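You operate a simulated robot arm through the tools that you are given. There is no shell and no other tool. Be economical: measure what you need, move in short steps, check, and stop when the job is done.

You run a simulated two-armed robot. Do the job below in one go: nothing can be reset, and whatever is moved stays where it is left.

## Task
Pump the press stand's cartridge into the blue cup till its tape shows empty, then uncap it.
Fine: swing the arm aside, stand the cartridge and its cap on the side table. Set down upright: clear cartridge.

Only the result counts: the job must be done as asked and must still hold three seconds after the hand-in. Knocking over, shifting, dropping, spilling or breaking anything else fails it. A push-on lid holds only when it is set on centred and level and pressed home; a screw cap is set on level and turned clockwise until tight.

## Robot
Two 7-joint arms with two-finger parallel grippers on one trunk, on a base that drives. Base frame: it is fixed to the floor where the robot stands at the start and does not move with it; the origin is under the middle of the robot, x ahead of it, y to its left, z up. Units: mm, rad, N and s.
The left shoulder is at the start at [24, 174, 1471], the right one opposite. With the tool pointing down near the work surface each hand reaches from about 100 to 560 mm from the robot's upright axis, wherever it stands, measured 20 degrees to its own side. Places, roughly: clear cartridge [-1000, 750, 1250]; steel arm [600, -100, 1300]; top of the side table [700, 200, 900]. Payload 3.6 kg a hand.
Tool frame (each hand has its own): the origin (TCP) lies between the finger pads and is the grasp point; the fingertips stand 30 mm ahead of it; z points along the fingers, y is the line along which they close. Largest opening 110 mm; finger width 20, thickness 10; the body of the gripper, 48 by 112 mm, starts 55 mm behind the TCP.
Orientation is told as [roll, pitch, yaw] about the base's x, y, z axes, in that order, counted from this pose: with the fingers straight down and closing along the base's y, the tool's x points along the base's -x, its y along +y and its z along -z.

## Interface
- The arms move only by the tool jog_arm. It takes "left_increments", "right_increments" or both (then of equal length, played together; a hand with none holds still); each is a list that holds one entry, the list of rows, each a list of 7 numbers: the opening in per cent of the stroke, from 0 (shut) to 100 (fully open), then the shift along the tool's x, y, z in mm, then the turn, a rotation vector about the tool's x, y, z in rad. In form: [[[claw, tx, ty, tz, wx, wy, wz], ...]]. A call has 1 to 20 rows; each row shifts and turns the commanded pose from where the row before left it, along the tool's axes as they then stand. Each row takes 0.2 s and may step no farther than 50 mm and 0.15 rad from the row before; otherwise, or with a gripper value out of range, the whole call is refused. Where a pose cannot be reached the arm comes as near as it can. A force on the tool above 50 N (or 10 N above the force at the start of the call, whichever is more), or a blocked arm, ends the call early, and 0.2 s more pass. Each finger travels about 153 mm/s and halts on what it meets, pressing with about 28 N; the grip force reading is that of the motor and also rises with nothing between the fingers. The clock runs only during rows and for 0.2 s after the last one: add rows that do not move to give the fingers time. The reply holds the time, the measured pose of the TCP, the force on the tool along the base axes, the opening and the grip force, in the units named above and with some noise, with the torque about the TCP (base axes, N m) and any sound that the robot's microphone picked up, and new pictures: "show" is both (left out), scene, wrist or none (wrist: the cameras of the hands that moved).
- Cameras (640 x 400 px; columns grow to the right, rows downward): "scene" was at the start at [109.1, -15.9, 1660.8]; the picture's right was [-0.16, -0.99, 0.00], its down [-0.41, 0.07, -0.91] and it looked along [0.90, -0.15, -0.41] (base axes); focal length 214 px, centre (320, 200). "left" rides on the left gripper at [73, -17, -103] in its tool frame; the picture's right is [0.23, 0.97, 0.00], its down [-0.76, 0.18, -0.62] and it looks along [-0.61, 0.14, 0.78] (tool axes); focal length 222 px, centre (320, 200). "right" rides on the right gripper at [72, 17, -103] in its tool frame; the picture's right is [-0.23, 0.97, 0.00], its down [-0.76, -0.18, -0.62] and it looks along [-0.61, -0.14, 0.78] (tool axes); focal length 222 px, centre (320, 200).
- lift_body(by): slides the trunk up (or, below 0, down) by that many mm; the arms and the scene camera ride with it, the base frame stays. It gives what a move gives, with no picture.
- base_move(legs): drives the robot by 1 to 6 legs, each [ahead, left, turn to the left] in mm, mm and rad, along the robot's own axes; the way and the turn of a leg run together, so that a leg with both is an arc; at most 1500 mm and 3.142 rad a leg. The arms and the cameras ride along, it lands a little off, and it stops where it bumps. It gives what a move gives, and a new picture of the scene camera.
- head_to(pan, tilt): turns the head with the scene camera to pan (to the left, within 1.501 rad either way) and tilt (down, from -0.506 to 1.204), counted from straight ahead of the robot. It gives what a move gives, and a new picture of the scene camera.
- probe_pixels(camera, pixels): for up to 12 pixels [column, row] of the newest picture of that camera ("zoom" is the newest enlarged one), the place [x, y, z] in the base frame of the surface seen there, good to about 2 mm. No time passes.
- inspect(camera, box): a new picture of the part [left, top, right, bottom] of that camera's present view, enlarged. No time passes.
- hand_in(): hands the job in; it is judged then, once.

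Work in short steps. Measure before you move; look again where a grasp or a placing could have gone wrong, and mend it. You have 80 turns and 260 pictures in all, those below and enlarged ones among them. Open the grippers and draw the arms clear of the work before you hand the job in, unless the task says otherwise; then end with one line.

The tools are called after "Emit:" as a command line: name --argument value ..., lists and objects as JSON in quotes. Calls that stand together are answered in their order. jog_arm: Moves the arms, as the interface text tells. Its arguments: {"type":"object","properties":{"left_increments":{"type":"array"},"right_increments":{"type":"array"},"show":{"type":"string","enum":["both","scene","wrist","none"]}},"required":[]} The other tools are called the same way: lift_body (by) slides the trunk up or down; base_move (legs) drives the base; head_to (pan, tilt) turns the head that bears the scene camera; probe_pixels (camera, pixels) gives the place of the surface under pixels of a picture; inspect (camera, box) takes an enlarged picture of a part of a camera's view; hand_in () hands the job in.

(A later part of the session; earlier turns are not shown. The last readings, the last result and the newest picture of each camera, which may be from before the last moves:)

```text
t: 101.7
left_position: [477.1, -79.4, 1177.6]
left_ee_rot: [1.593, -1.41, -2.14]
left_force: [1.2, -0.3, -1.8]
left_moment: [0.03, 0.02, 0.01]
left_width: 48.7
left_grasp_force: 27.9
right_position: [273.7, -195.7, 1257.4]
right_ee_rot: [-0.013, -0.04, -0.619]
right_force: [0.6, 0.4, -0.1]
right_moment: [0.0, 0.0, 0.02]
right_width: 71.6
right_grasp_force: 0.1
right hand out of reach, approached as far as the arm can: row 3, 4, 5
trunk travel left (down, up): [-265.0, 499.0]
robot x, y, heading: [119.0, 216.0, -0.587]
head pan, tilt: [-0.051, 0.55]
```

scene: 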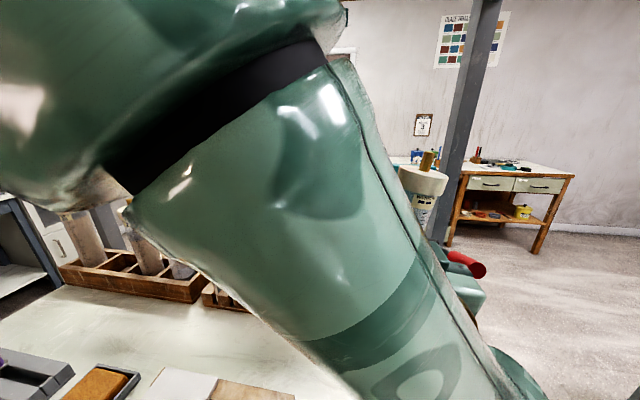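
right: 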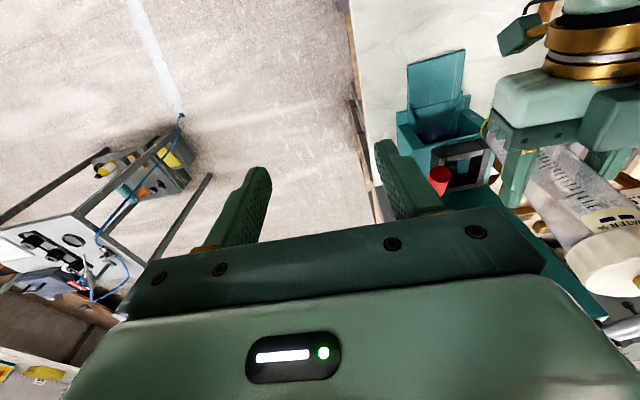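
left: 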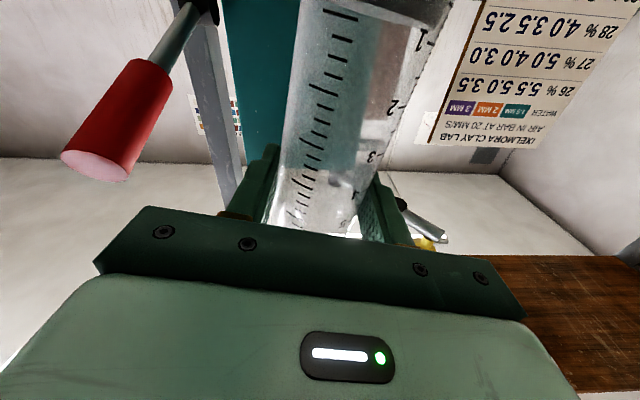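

Once free, the cartridge lined up with the rolled pads, so it leans about 0.16 rad right. I unroll the left hand to make it plumb and look at it from the right wrist.

Emit:
jog_arm --left_increments '[[[22, 0, 0, 0, 0, 0, -0.08], [22, 0, 0, 0, 0, 0, -0.08], [22, 0, 0, 0, 0, 0, 0]]]' --right_increments '[[[65, 0, 0, 0, 0, 0, 0], [65, 0, 0, 0, 0, 0, 0], [65, 0, 0, 0, 0, 0, 0]]]'

Emit:
inspect --camera "scene" --box '[360, 120, 500, 280]'

Emit:
inspect --camera "right" --box '[400, 0, 640, 340]'

```text
t: 102.5
left_position: [475.7, -79.6, 1180.5]
left_ee_rot: [-3.089, -1.563, 2.541]
left_force: [0.3, 0.7, -1.5]
left_moment: [0.02, -0.02, -0.02]
left_width: 48.4
left_grasp_force: 28.1
right_position: [273.6, -193.8, 1257.7]
right_ee_rot: [-0.014, -0.041, -0.621]
right_force: [-0.7, 0.1, -0.3]
right_moment: [-0.03, -0.05, 0.0]
right_width: 71.5
right_grasp_force: 0.1
trunk travel left (down, up): [-265.0, 499.0]
robot x, y, heading: [126.2, 215.5, -0.583]
head pan, tilt: [-0.051, 0.55]
```

scene: 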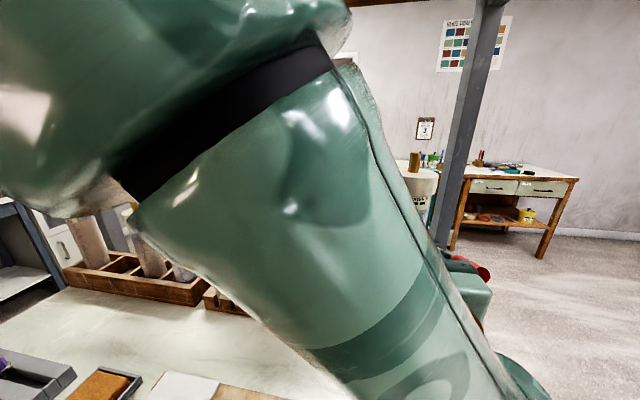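
right: 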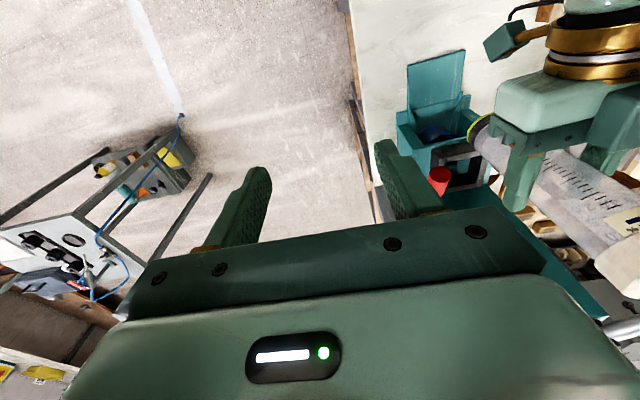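
left: 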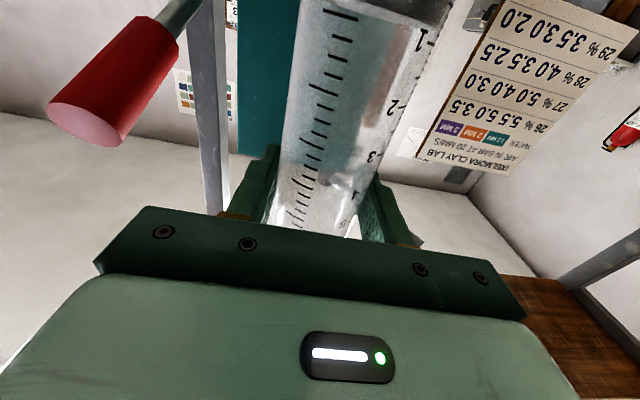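

```text
2.50 times, centred on (430, 200) of scene
```

zoom: 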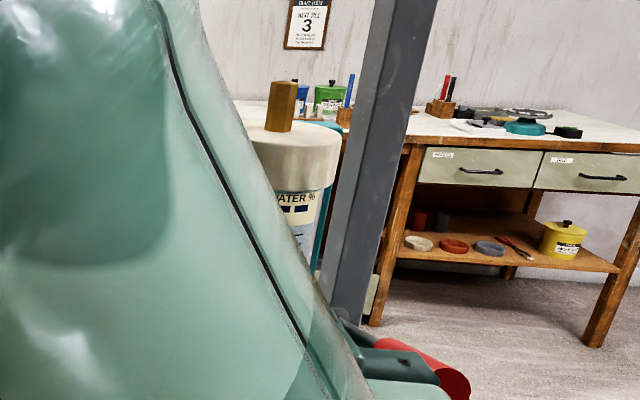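

```text
1.18 times, centred on (520, 170) of right
```

zoom: 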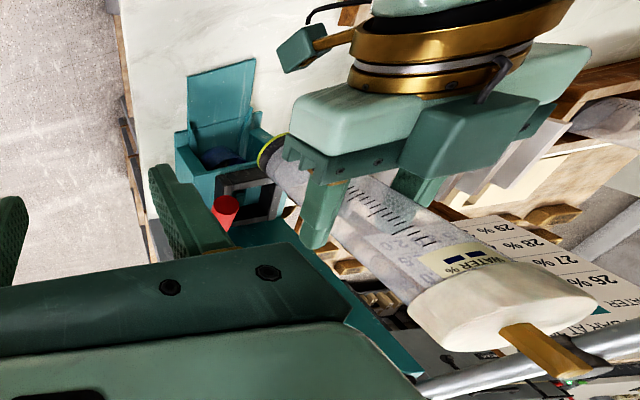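

The cap is level now. I probe cap and brass to place the right hand over it.

Emit:
inspect --camera "scene" --box '[380, 130, 460, 230]'

Emit:
probe_pixels --camera "zoom" --pixels '[[300, 110], [300, 170], [300, 200], [360, 200], [345, 240], [300, 75], [360, 170], [310, 300]]'

Emit:
probe_pixels --camera "right" --pixels '[[610, 270], [635, 240], [600, 180], [470, 130], [500, 140], [630, 300]]'

```text
4.00 times, centred on (420, 180) of scene
```

zoom: 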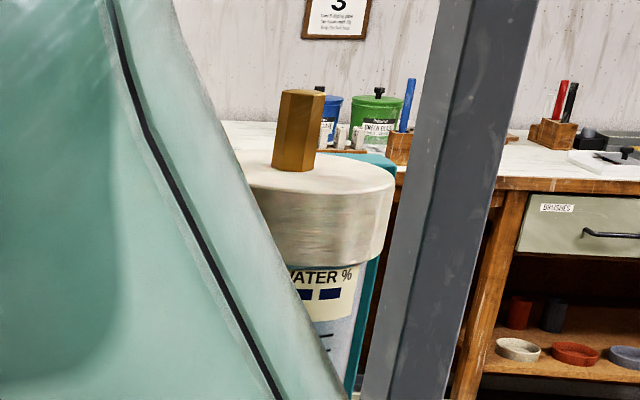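

```text
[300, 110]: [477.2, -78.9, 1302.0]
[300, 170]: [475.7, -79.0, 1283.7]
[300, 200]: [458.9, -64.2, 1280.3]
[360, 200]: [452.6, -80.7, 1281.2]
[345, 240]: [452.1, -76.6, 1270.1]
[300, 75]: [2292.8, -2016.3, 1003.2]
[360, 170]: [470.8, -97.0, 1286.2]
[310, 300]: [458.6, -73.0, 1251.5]
```

```text
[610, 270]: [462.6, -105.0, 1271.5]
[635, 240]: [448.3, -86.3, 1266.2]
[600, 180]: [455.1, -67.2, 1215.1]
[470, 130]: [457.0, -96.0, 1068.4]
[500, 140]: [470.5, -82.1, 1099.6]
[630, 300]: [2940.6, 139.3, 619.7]
```

The cap is at z≈1264–1286, axis about [478,-85]; the right hand cannot get that high pointing down. I lower the left hand 48 mm and meanwhile turn the right hand a quarter clockwise, so it can come from the right with fingers before and behind the cap and have room to unscrew.

Emit:
jog_arm --left_increments '[[[22, 16, 0, 0, 0, 0, 0], [22, 16, 0, 0, 0, 0, 0], [22, 16, 0, 0, 0, 0, 0], [22, 0, 0, 0, 0, 0, 0], [22, 0, 0, 0, 0, 0, 0], [22, 0, 0, 0, 0, 0, 0], [22, 0, 0, 0, 0, 0, 0], [22, 0, 0, 0, 0, 0, 0], [22, 0, 0, 0, 0, 0, 0], [22, 0, 0, 0, 0, 0, 0], [22, 0, 0, 0, 0, 0, 0], [22, 0, 0, 0, 0, 0, 0]]]' --right_increments '[[[68, 0, 0, 0, 0, 0.04, 0.14], [68, 0, 0, 0, 0, 0, 0.15], [68, 0, 0, 0, 0, 0, 0.15], [68, 0, 0, 0, 0, 0, 0.15], [68, 0, 0, 0, 0, 0, 0.15], [68, 0, 0, 0, 0, 0, 0.15], [68, 0, 0, 0, 0, 0, 0.15], [68, 0, 0, 0, 0, 0, 0.15], [68, 0, 0, 0, 0, 0, 0.15], [68, 0, 0, 0, 0, 0, 0.15], [68, 0, 0, 0, 0, 0, 0.06], [68, 0, 0, 0, 0, 0, 0]]]'

```text
t: 105.1
left_position: [473.8, -83.8, 1148.3]
left_ee_rot: [2.912, -1.501, 2.814]
left_force: [0.3, -0.3, -1.3]
left_moment: [0.0, -0.02, 0.0]
left_width: 48.8
left_grasp_force: 27.5
right_position: [274.7, -193.4, 1258.7]
right_ee_rot: [-0.04, -0.012, -2.169]
right_force: [0.0, -0.8, -0.3]
right_moment: [0.02, 0.0, -0.03]
right_width: 74.8
right_grasp_force: 0.1
trunk travel left (down, up): [-265.0, 499.0]
robot x, y, heading: [122.0, 213.4, -0.589]
head pan, tilt: [-0.051, 0.55]
```

scene: 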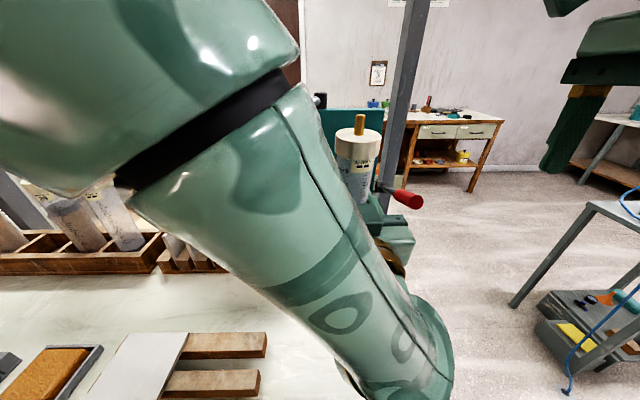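
right: 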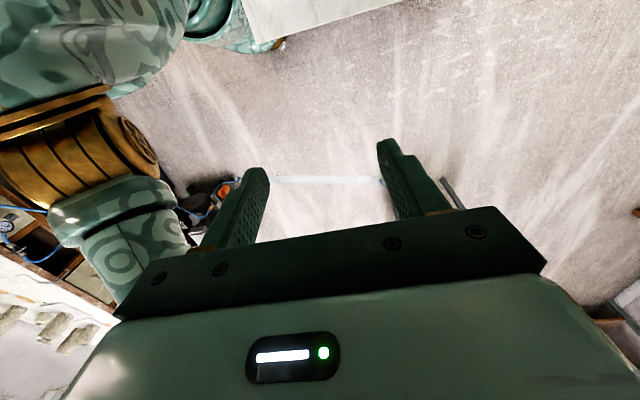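
left: 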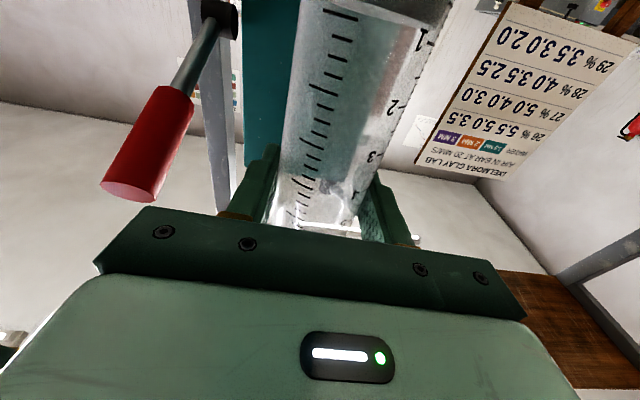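

Emit:
inspect --camera "scene" --box '[320, 105, 400, 205]'

Emit:
probe_pixels --camera "zoom" --pixels '[[312, 60], [315, 95], [312, 125], [250, 120], [380, 125], [315, 165], [320, 108], [245, 150], [378, 160]]'

```text
4.00 times, centred on (360, 155) of scene
```

zoom: 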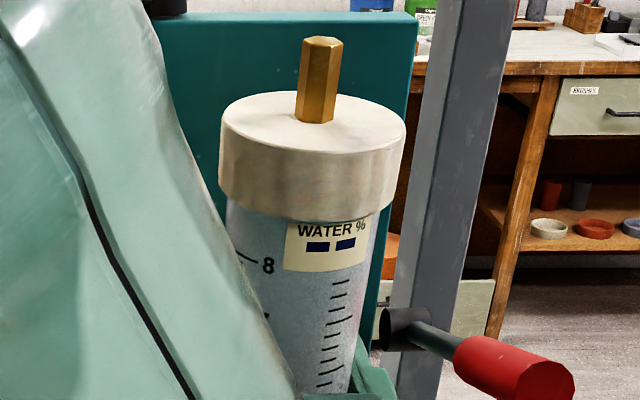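

```text
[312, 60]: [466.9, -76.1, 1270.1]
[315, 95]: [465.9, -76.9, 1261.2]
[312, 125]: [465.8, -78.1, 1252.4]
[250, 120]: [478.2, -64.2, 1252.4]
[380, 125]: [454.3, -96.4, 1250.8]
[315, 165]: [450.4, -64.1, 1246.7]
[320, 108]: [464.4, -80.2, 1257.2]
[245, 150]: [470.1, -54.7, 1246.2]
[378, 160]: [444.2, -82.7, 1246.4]
```

Emit:
probe_pixels --camera "zoom" --pixels '[[200, 200], [150, 100], [230, 330], [100, 50], [280, 390], [150, 300]]'

Emit:
probe_pixels --camera "scene" --pixels '[[290, 70], [220, 90], [330, 180], [380, 260], [400, 240], [295, 40], [200, 30], [430, 350]]'

```text
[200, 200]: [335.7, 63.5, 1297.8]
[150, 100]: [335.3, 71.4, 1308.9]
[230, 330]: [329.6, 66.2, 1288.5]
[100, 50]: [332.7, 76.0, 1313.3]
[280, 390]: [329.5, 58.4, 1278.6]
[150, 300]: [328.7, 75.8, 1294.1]
```

```text
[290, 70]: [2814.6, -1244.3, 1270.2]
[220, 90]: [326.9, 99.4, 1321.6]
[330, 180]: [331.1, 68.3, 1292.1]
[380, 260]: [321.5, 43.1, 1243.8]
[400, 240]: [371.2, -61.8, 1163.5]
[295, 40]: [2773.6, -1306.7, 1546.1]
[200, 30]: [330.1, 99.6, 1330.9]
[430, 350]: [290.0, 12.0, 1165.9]
```

The left forearm is well behind (ahead ≈255 mm), so the way from the right is free. I bring the right hand alongside, stopping about 80 mm right of the cap.

Emit:
jog_arm --right_increments '[[[85, 0, 32.5, 4, 0, 0, 0], [85, 0, 32.5, 5, 0, 0, 0], [85, 0, 32.5, 5, 0, 0, 0], [85, 40, 0, 0, 0, 0, 0], [85, 40, 0, 0, 0, 0, 0], [85, 40, 0, 0, 0, 0, 0], [85, 0, 0, 0, 0, 0, 0]]]'

```text
t: 106.7
left_position: [472.2, -82.2, 1148.1]
left_ee_rot: [2.892, -1.502, 2.835]
left_force: [0.7, 0.1, -2.0]
left_moment: [-0.01, -0.01, 0.01]
left_width: 48.6
left_grasp_force: 27.6
right_position: [422.8, -149.2, 1237.1]
right_ee_rot: [-0.04, -0.01, -2.166]
right_force: [0.1, -0.4, -0.4]
right_moment: [-0.01, -0.02, 0.0]
right_width: 93.6
right_grasp_force: 0.1
trunk travel left (down, up): [-265.0, 499.0]
robot x, y, heading: [123.6, 216.8, -0.584]
head pan, tilt: [-0.051, 0.55]
```

scene: 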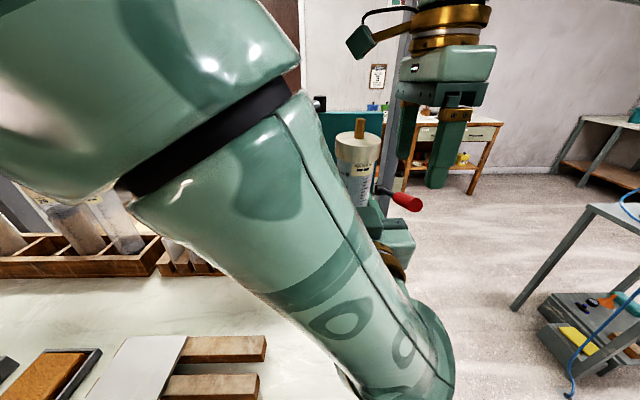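
right: 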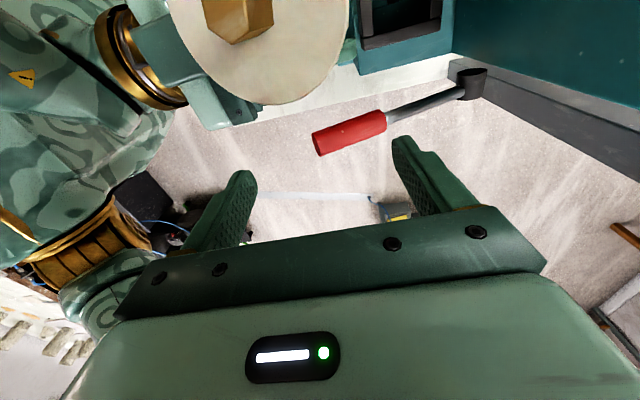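

Emit:
probe_pixels --camera "right" --pixels '[[240, 60], [260, 98], [335, 40], [185, 40], [250, 5], [340, 60], [262, 103]]'

```text
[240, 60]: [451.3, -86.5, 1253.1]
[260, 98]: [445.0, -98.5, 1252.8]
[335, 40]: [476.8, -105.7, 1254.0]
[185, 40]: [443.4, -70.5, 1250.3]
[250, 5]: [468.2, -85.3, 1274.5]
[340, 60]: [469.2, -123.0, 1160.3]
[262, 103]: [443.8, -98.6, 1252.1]
```

The cap's centre is at [467,-83], top z≈1253. I slide in 80 mm and close on the cap.

Emit:
jog_arm --right_increments '[[[85, 27, 0, -2, 0, 0, 0], [85, 27, 0, -2, 0, 0, 0], [85, 25.5, 0, 0, 0, 0, 0], [85, 0, 0, 0, 0, 0, 0], [60, 0, 0, 0, 0, 0, 0], [50, 0, 0, 0, 0, 0, 0], [40, 0, 0, 0, 0, 0, 0], [40, 0, 0, 0, 0, 0, 0]]]'

```text
t: 108.5
left_position: [472.6, -83.7, 1148.6]
left_ee_rot: [2.887, -1.499, 2.838]
left_force: [-6.3, 1.9, -0.9]
left_moment: [0.02, -0.1, 0.0]
left_width: 48.7
left_grasp_force: 28.0
right_position: [466.6, -82.2, 1242.0]
right_ee_rot: [-0.038, -0.012, -2.165]
right_force: [6.0, -1.4, -1.0]
right_moment: [-0.16, -0.45, -0.05]
right_width: 55.7
right_grasp_force: 28.4
trunk travel left (down, up): [-265.0, 499.0]
robot x, y, heading: [123.4, 213.6, -0.59]
head pan, tilt: [-0.051, 0.55]
```

scene: 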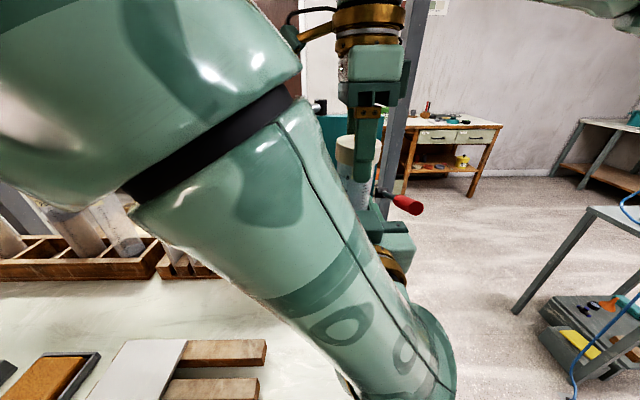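
right: 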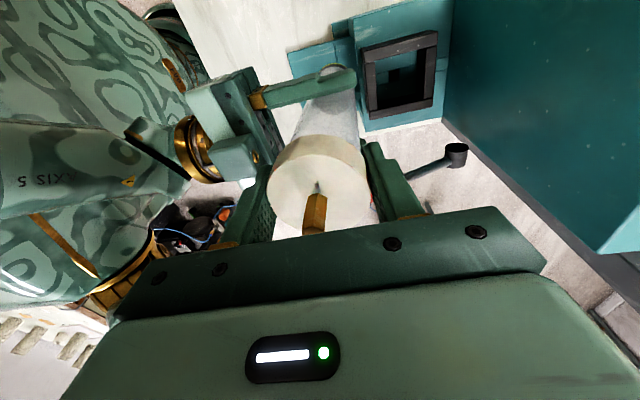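

The cap is held firmly (55.7 mm). I turn it anticlockwise (seen from above) by 1.5 rad with the left hand holding the body.

Emit:
jog_arm --right_increments '[[[40, 0, 0, 0, 0, 0, -0.15], [40, 0, 0, 0, 0, 0, -0.15], [40, 0, 0, 0, 0, 0, -0.15], [40, 0, 0, 0, 0, 0, -0.15], [40, 0, 0, 0, 0, 0, -0.15], [40, 0, 0, 0, 0, 0, -0.15], [40, 0, 0, 0, 0, 0, -0.15], [40, 0, 0, 0, 0, 0, -0.15], [40, 0, 0, 0, 0, 0, -0.15], [40, 0, 0, 0, 0, 0, -0.15], [40, 0, 0, 0, 0, 0, 0]]]'

Emit:
inspect --camera "scene" --box '[310, 100, 410, 240]'

```text
t: 110.9
left_position: [472.3, -83.7, 1148.7]
left_ee_rot: [2.879, -1.498, 2.846]
left_force: [-4.3, -2.9, -1.3]
left_moment: [0.33, -0.33, 0.01]
left_width: 48.8
left_grasp_force: 27.9
right_position: [465.5, -83.4, 1241.3]
right_ee_rot: [-0.014, 0.04, -0.664]
right_force: [4.4, 2.6, 0.3]
right_moment: [-0.11, -0.16, -0.03]
right_width: 54.4
right_grasp_force: 28.0
trunk travel left (down, up): [-265.0, 499.0]
robot x, y, heading: [124.2, 211.0, -0.585]
head pan, tilt: [-0.051, 0.55]
```

scene: 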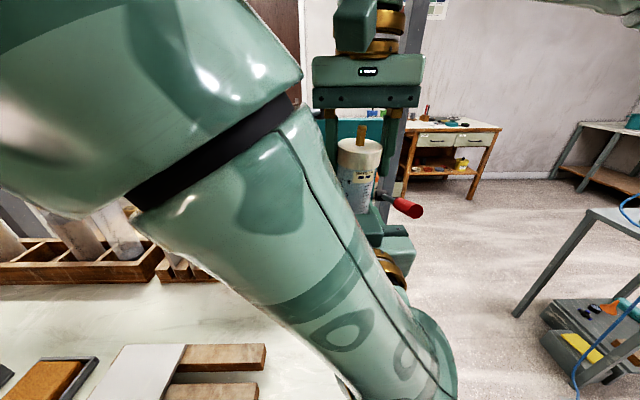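
right: 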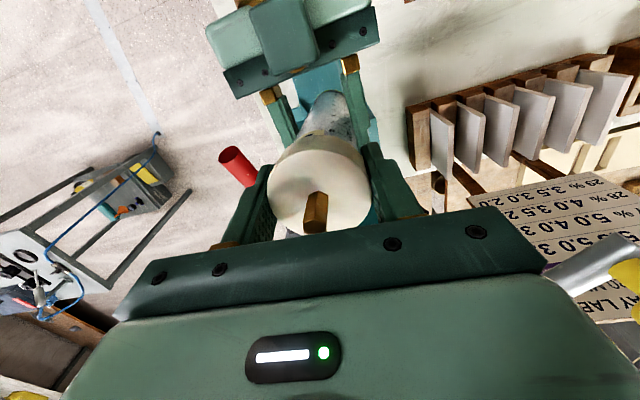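

```text
2.86 times, centred on (360, 170) of scene
```

zoom: 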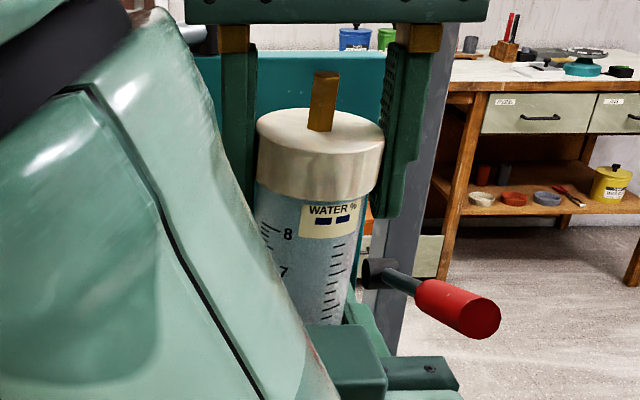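

The label stayed put while the cap turned. I turn another 1.5 rad, then try a gentle 10 mm lift.

Emit:
jog_arm --right_increments '[[[40, 0, 0, 0, 0, 0, -0.15], [40, 0, 0, 0, 0, 0, -0.15], [40, 0, 0, 0, 0, 0, -0.15], [40, 0, 0, 0, 0, 0, -0.15], [40, 0, 0, 0, 0, 0, -0.15], [40, 0, 0, 0, 0, 0, -0.15], [40, 0, 0, 0, 0, 0, -0.15], [40, 0, 0, 0, 0, 0, -0.15], [40, 0, 0, 0, 0, 0, -0.15], [40, 0, 0, 0, 0, 0, -0.15], [40, 0, 0, -3, 0, 0, 0], [40, 0, 0, -3, 0, 0, 0], [40, 0, 0, -4, 0, 0, 0], [40, 0, 0, 0, 0, 0, 0]]]'

Emit:
inspect --camera "scene" --box '[310, 100, 410, 240]'

```text
t: 113.9
left_position: [470.2, -83.3, 1147.3]
left_ee_rot: [2.845, -1.497, 2.879]
left_force: [-19.0, 6.9, -4.7]
left_moment: [0.5, -0.32, 0.17]
left_width: 50.2
left_grasp_force: 28.1
right_position: [429.6, -72.2, 1218.4]
right_ee_rot: [0.003, 0.043, -0.217]
right_force: [12.9, -2.8, 0.8]
right_moment: [-0.22, 0.12, -0.06]
right_width: 54.0
right_grasp_force: 28.0
right hand out of reach, approached as far as the arm can: row 3, 4, 5, 6, 7, 8, 9, 10, 12, 13
trunk travel left (down, up): [-265.0, 499.0]
robot x, y, heading: [125.0, 213.9, -0.586]
head pan, tilt: [-0.051, 0.55]
```

scene: 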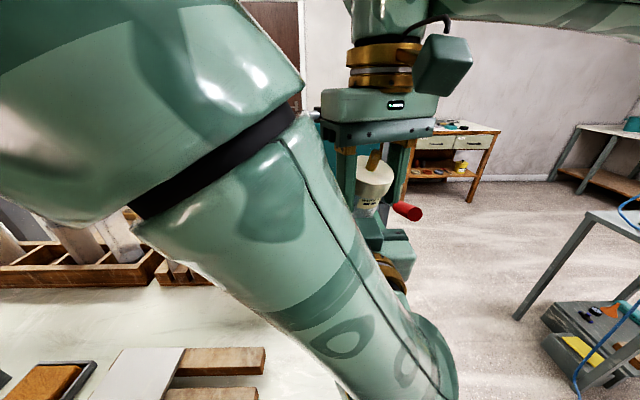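
right: 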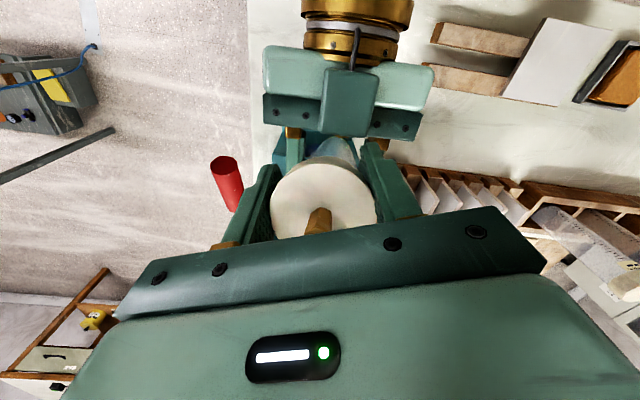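

```text
2.86 times, centred on (360, 170) of scene
```

zoom: 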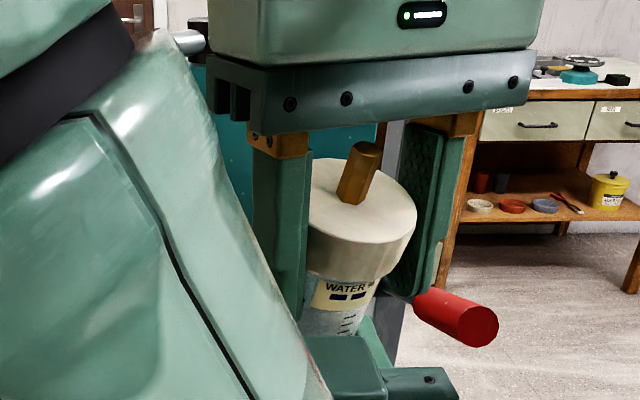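

The right wrist ran out of travel near yaw -0.2 and dragged the cap toward me; it is still on. I turn back to bring all upright, then open and turn the hand back around the cap for a second bite.

Emit:
jog_arm --right_increments '[[[40, 0, 0, 3, 0, 0, 0.15], [40, 0, 0, 3, 0, 0, 0.15], [40, 0, 0, 3, 0, 0, 0.15], [40, 0, 0, 0, 0, 0, 0.15], [40, 0, 0, 0, 0, 0, 0.15], [40, 0, 0, 0, 0, 0, 0.15], [40, 0, 0, 0, 0, 0, 0.15], [40, 0, 0, 0, 0, 0, 0.15], [40, 0, 0, 0, 0, 0, 0.1], [40, 0, 0, 0, 0, 0, 0], [40, 0, 0, 0, 0, 0, 0]]]'

Emit:
inspect --camera "scene" --box '[310, 100, 410, 240]'

```text
t: 114.9
left_position: [468.2, -85.2, 1147.0]
left_ee_rot: [2.777, -1.501, 2.932]
left_force: [-8.5, -8.0, 2.2]
left_moment: [0.32, 0.02, 0.36]
left_width: 50.2
left_grasp_force: 27.9
right_position: [428.2, -68.7, 1209.7]
right_ee_rot: [-0.017, 0.044, -0.774]
right_force: [7.8, 9.7, -4.0]
right_moment: [0.56, -0.13, 0.22]
right_width: 55.4
right_grasp_force: 28.1
trunk travel left (down, up): [-265.0, 499.0]
robot x, y, heading: [122.8, 215.4, -0.584]
head pan, tilt: [-0.051, 0.55]
stopped in row 5 (right hand): the force on the tool passed its limit at 52 N (the readings are from after the stop); the commanded pose is now the measured one
```

scene: 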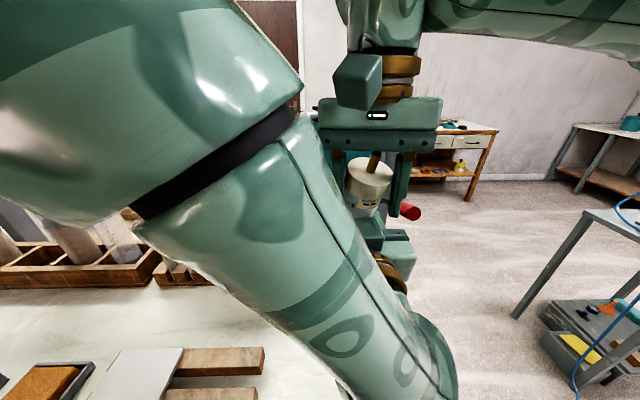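
right: 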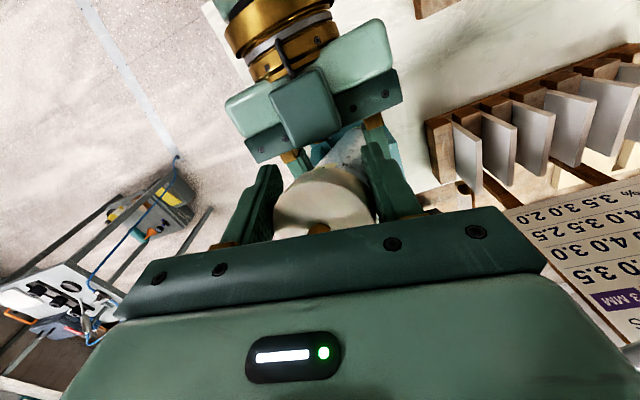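

```text
2.86 times, centred on (360, 170) of scene
```

zoom: 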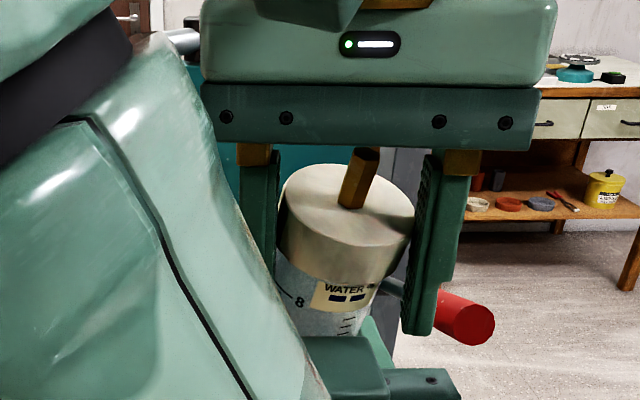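

The hand slid low on the tilted cap (brass against palm). I open the right hand and raise it, then pitch the left hand nose-down 0.38 rad to set the cartridge plumb again.

Emit:
jog_arm --right_increments '[[[60, 0, 0, 0, 0, 0, 0], [85, 0, 0, 0, 0, 0, 0], [85, 0, 0, -15, 0, 0, 0], [85, 0, 0, -15, 0, 0, 0], [85, 0, 0, -12, 0, 0, 0], [85, 0, 0, 0, 0, 0, 0], [85, 0, 0, 0, 0, 0, 0], [85, 0, 0, 0, 0, 0, 0], [85, 0, 0, 0, 0, 0, 0]]]' --left_increments '[[[22, 0, 0, 0, 0, 0, 0], [22, 0, 0, 0, 0, 0, 0], [22, 0, 0, 0, 0, 0, 0], [22, 0, 0, 0, 0, 0, 0], [22, 0, 0, 0, 0, 0, 0], [22, 0, 0, 0, 0, 0.13, 0], [22, 0, 0, 0, 0, 0.13, 0], [22, 0, 0, 0, 0, 0.12, 0], [22, 0, 0, 0, 0, 0, 0]]]'

Emit:
inspect --camera "scene" --box '[310, 100, 410, 240]'

```text
t: 116.9
left_position: [469.9, -85.4, 1146.9]
left_ee_rot: [0.078, -1.253, -0.645]
left_force: [-0.1, 0.0, -1.6]
left_moment: [0.0, 0.01, 0.02]
left_width: 48.5
left_grasp_force: 27.3
right_position: [431.2, -70.3, 1252.1]
right_ee_rot: [-0.018, 0.043, -0.776]
right_force: [0.0, -1.0, -0.1]
right_moment: [-0.02, -0.03, 0.01]
right_width: 93.8
right_grasp_force: 0.1
trunk travel left (down, up): [-265.0, 499.0]
robot x, y, heading: [123.3, 207.1, -0.586]
head pan, tilt: [-0.051, 0.55]
```

scene: 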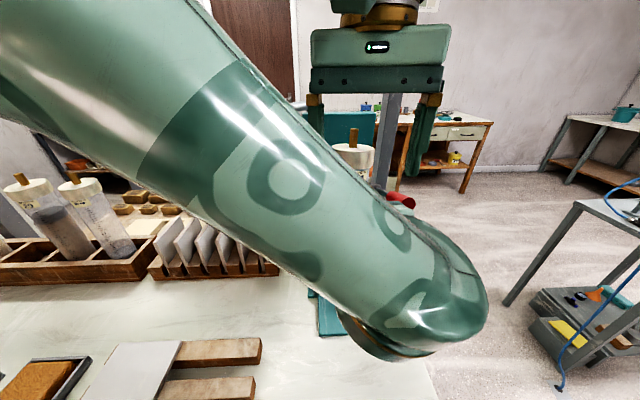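
right: 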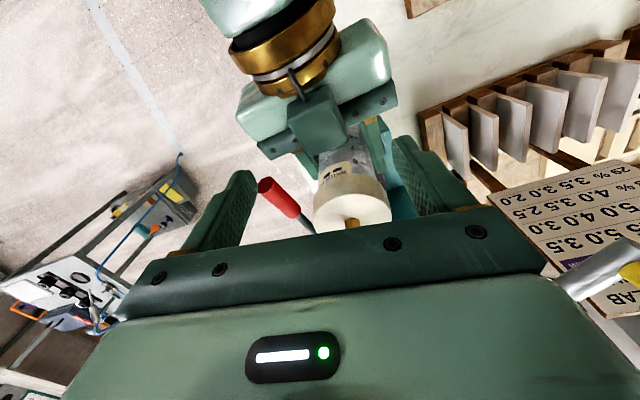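
left: 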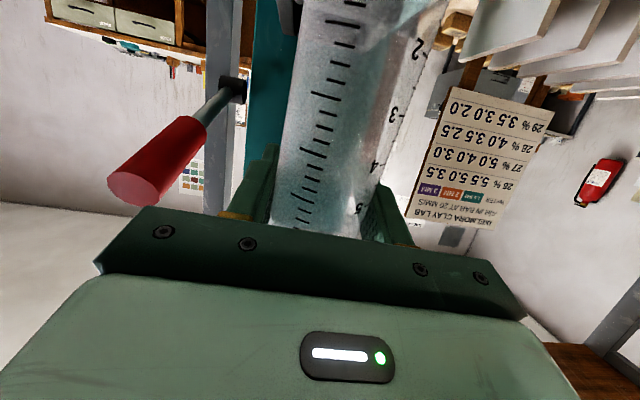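

```text
2.86 times, centred on (360, 170) of scene
```

zoom: 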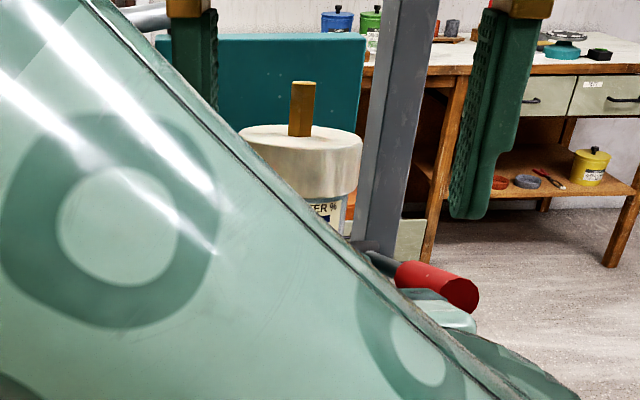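

The cap is level again. I probe it in the present pictures and, with fingers wide open, centre the right hand about it and turn the hand back clockwise for another bite.

Emit:
probe_pixels --camera "right" --pixels '[[350, 195], [383, 200], [325, 205], [352, 223], [350, 183]]'

Emit:
probe_pixels --camera "scene" --pixels '[[354, 138], [353, 150], [372, 154], [362, 158]]'

Emit:
jog_arm --right_increments '[[[90, -21.4, 16.8, 0, 0, 0, 0], [90, 0, 0, 0, 0, 0, 0.15], [90, 0, 0, 0, 0, 0, 0.15], [90, 0, 0, 0, 0, 0, 0.15], [90, 0, 0, 0, 0, 0, 0.15], [90, 0, 0, 0, 0, 0, 0.15], [90, 0, 0, 0, 0, 0, 0.15], [90, 0, 0, 0, 0, 0, 0.15], [90, 0, 0, 0, 0, 0, 0.15], [90, 0, 0, 0, 0, 0, 0.15], [90, 0, 0, 0, 0, 0, 0.05], [90, 0, 0, 0, 0, 0, 0]]]'

```text
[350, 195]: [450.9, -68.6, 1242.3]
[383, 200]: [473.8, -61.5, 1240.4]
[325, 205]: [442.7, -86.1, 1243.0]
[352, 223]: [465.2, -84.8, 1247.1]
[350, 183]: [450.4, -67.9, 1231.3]
```

```text
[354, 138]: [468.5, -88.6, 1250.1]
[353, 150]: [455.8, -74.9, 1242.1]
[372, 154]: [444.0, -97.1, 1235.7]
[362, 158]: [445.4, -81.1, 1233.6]
```

```text
t: 119.5
left_position: [470.3, -84.6, 1146.5]
left_ee_rot: [0.079, -1.256, -0.644]
left_force: [0.4, 0.6, -1.9]
left_moment: [0.01, -0.03, 0.01]
left_width: 48.5
left_grasp_force: 28.1
right_position: [457.2, -72.5, 1250.7]
right_ee_rot: [-0.047, -0.012, -2.177]
right_force: [0.1, 0.6, -0.1]
right_moment: [-0.01, -0.03, 0.04]
right_width: 98.8
right_grasp_force: 0.0
trunk travel left (down, up): [-265.0, 499.0]
robot x, y, heading: [123.4, 213.1, -0.585]
head pan, tilt: [-0.051, 0.55]
```

scene: 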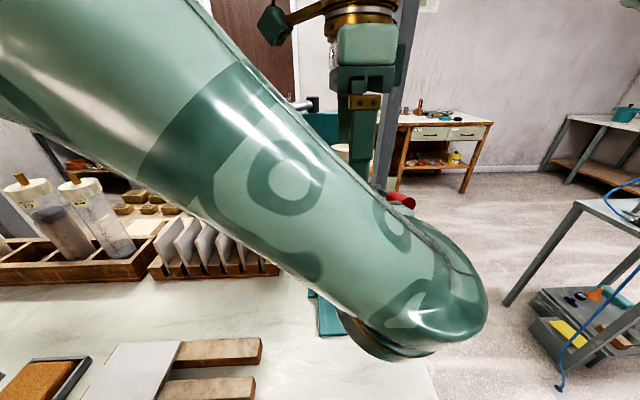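
right: 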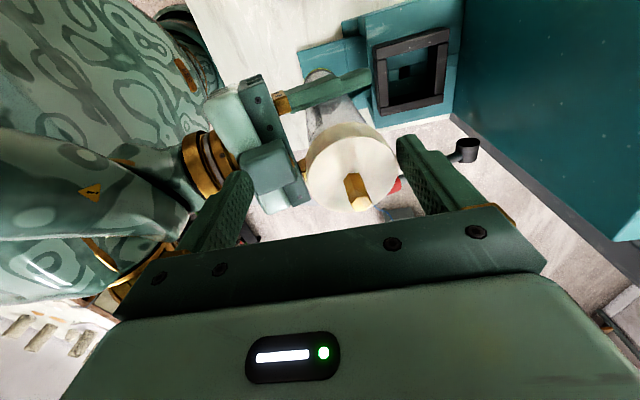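

The cap's centre is at [468,-87], top z 1242. I centre on it, lower, grip, turn 1.6 rad anticlockwise again and try a small lift.

Emit:
jog_arm --right_increments '[[[90, -5.1, 18.1, 17, 0, 0, 0], [70, 0, 0, 0, 0, 0, 0], [40, 0, 0, 0, 0, 0, 0], [40, 0, 0, 0, 0, 0, 0], [40, 0, 0, 0, 0, 0, -0.15], [40, 0, 0, 0, 0, 0, -0.15], [40, 0, 0, 0, 0, 0, -0.15], [40, 0, 0, 0, 0, 0, -0.15], [40, 0, 0, 0, 0, 0, -0.15], [40, 0, 0, 0, 0, 0, -0.15], [40, 0, 0, 0, 0, 0, -0.15], [40, 0, 0, 0, 0, 0, -0.15], [40, 0, 0, 0, 0, 0, -0.15], [40, 0, 0, 0, 0, 0, -0.15], [40, 0, 0, 0, 0, 0, -0.1], [40, 0, 0, -4, 0, 0, 0], [40, 0, 0, -4, 0, 0, 0], [40, 0, 0, -4, 0, 0, 0], [40, 0, 0, 0, 0, 0, 0]]]'

Emit:
inspect --camera "scene" --box '[310, 100, 410, 240]'

Emit:
inspect --camera "right" --box '[220, 80, 440, 250]'

```text
t: 120.1
left_position: [471.6, -84.4, 1142.5]
left_ee_rot: [0.099, -1.247, -0.66]
left_force: [-0.1, 0.9, -2.3]
left_moment: [0.03, 0.0, -0.02]
left_width: 48.4
left_grasp_force: 27.9
right_position: [466.9, -83.7, 1237.1]
right_ee_rot: [-0.049, -0.005, -2.174]
right_force: [0.1, -0.6, 0.1]
right_moment: [-0.04, 0.03, 0.02]
right_width: 76.9
right_grasp_force: 0.0
trunk travel left (down, up): [-265.0, 499.0]
robot x, y, heading: [128.4, 211.2, -0.587]
head pan, tilt: [-0.051, 0.55]
stopped in row 2 (left hand): the force on the tool passed its limit at 52 N (the readings are from after the stop); the commanded pose is now the measured one
```

scene: 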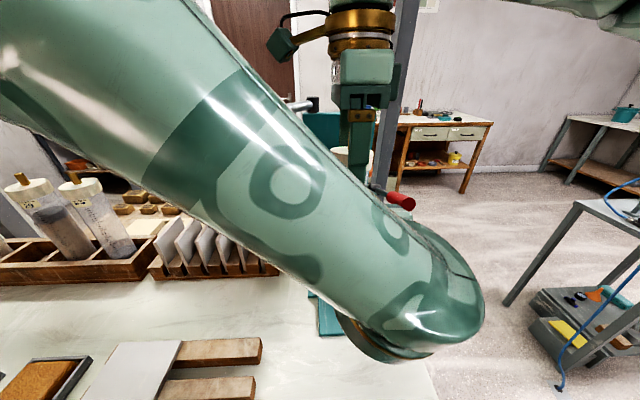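
right: 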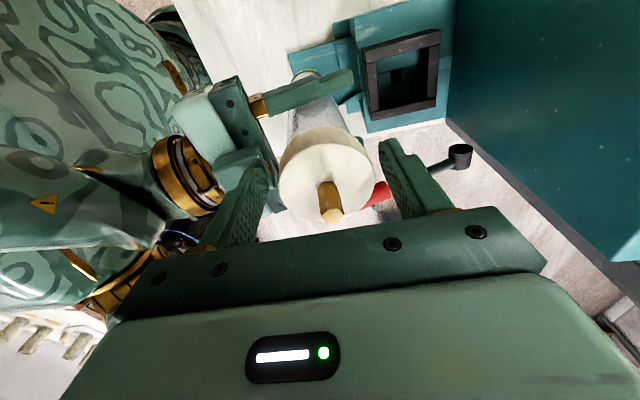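

```text
2.86 times, centred on (360, 170) of scene
```

zoom: 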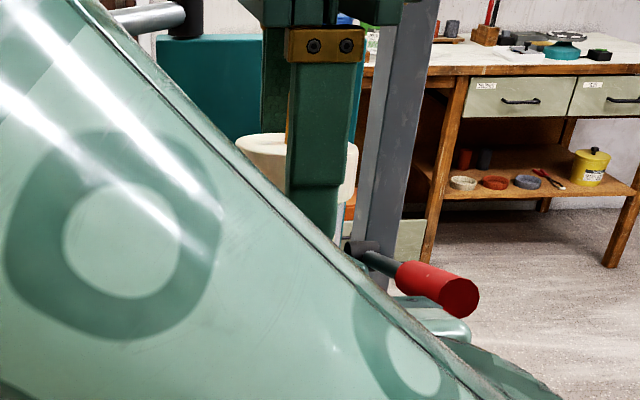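

```text
2.35 times, centred on (330, 165) of right
```

zoom: 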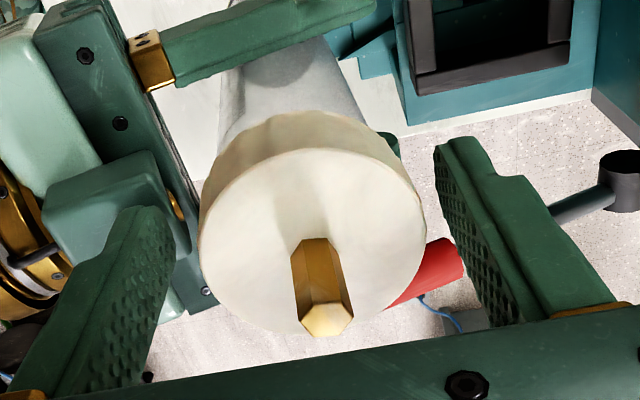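

The near finger touched the left gripper's body while going down; nothing moved much. From here, slightly raised, I close on the cap, turn 1.6 rad anticlockwise and lift a little.

Emit:
jog_arm --right_increments '[[[70, 0, 1, -3, 0, 0, 0], [55, 0, 0, 0, 0, 0, 0], [40, 0, 0, 0, 0, 0, 0], [40, 0, 0, 0, 0, 0, 0], [40, 0, 0, 0, 0, 0, -0.15], [40, 0, 0, 0, 0, 0, -0.15], [40, 0, 0, 0, 0, 0, -0.15], [40, 0, 0, 0, 0, 0, -0.15], [40, 0, 0, 0, 0, 0, -0.15], [40, 0, 0, 0, 0, 0, -0.15], [40, 0, 0, 0, 0, 0, -0.15], [40, 0, 0, 0, 0, 0, -0.15], [40, 0, 0, 0, 0, 0, -0.15], [40, 0, 0, 0, 0, 0, -0.15], [40, 0, 0, 0, 0, 0, -0.1], [40, 0, 0, -4, 0, 0, 0], [40, 0, 0, -4, 0, 0, 0], [40, 0, 0, -4, 0, 0, 0], [40, 0, 0, 0, 0, 0, 0]]]'

Emit:
inspect --camera "scene" --box '[310, 100, 410, 240]'

Emit:
inspect --camera "right" --box '[220, 80, 440, 250]'

```text
t: 124.1
left_position: [471.9, -85.2, 1142.7]
left_ee_rot: [0.091, -1.252, -0.651]
left_force: [1.0, -3.1, 21.4]
left_moment: [0.11, 0.15, 0.05]
left_width: 48.8
left_grasp_force: 28.0
right_position: [469.5, -85.5, 1249.8]
right_ee_rot: [-0.005, 0.054, -0.577]
right_force: [0.0, 3.3, -22.5]
right_moment: [0.15, -0.01, 0.02]
right_width: 54.4
right_grasp_force: 28.2
trunk travel left (down, up): [-265.0, 499.0]
robot x, y, heading: [120.5, 212.6, -0.585]
head pan, tilt: [-0.051, 0.55]
```

scene: 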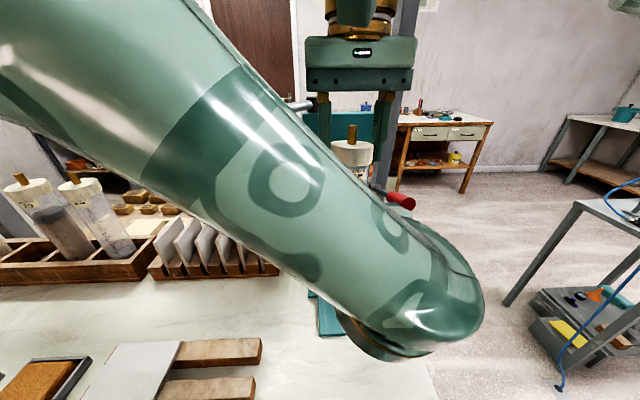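
right: 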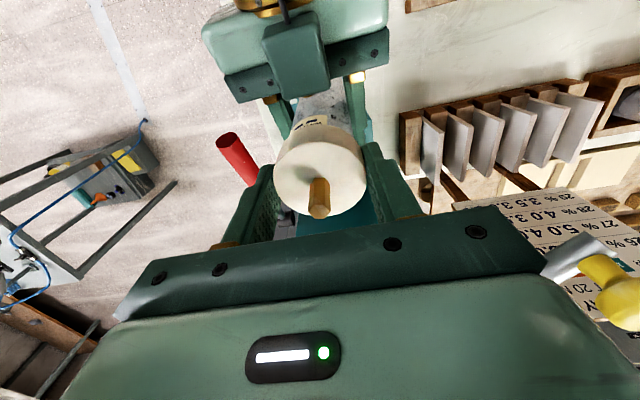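

```text
2.86 times, centred on (360, 170) of scene
```

zoom: 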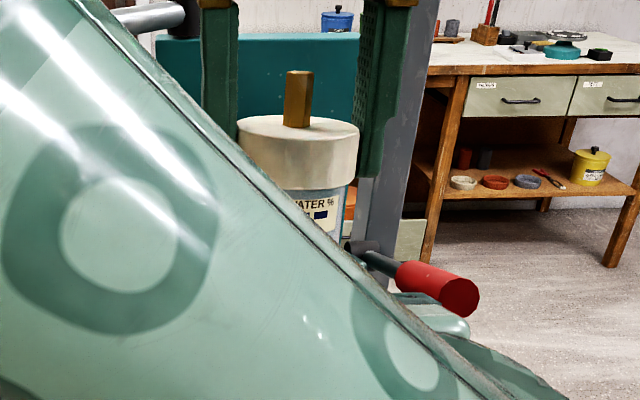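

```text
2.35 times, centred on (330, 165) of right
```

zoom: 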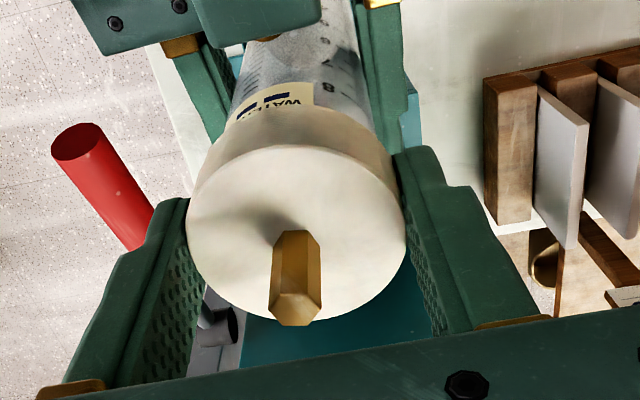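

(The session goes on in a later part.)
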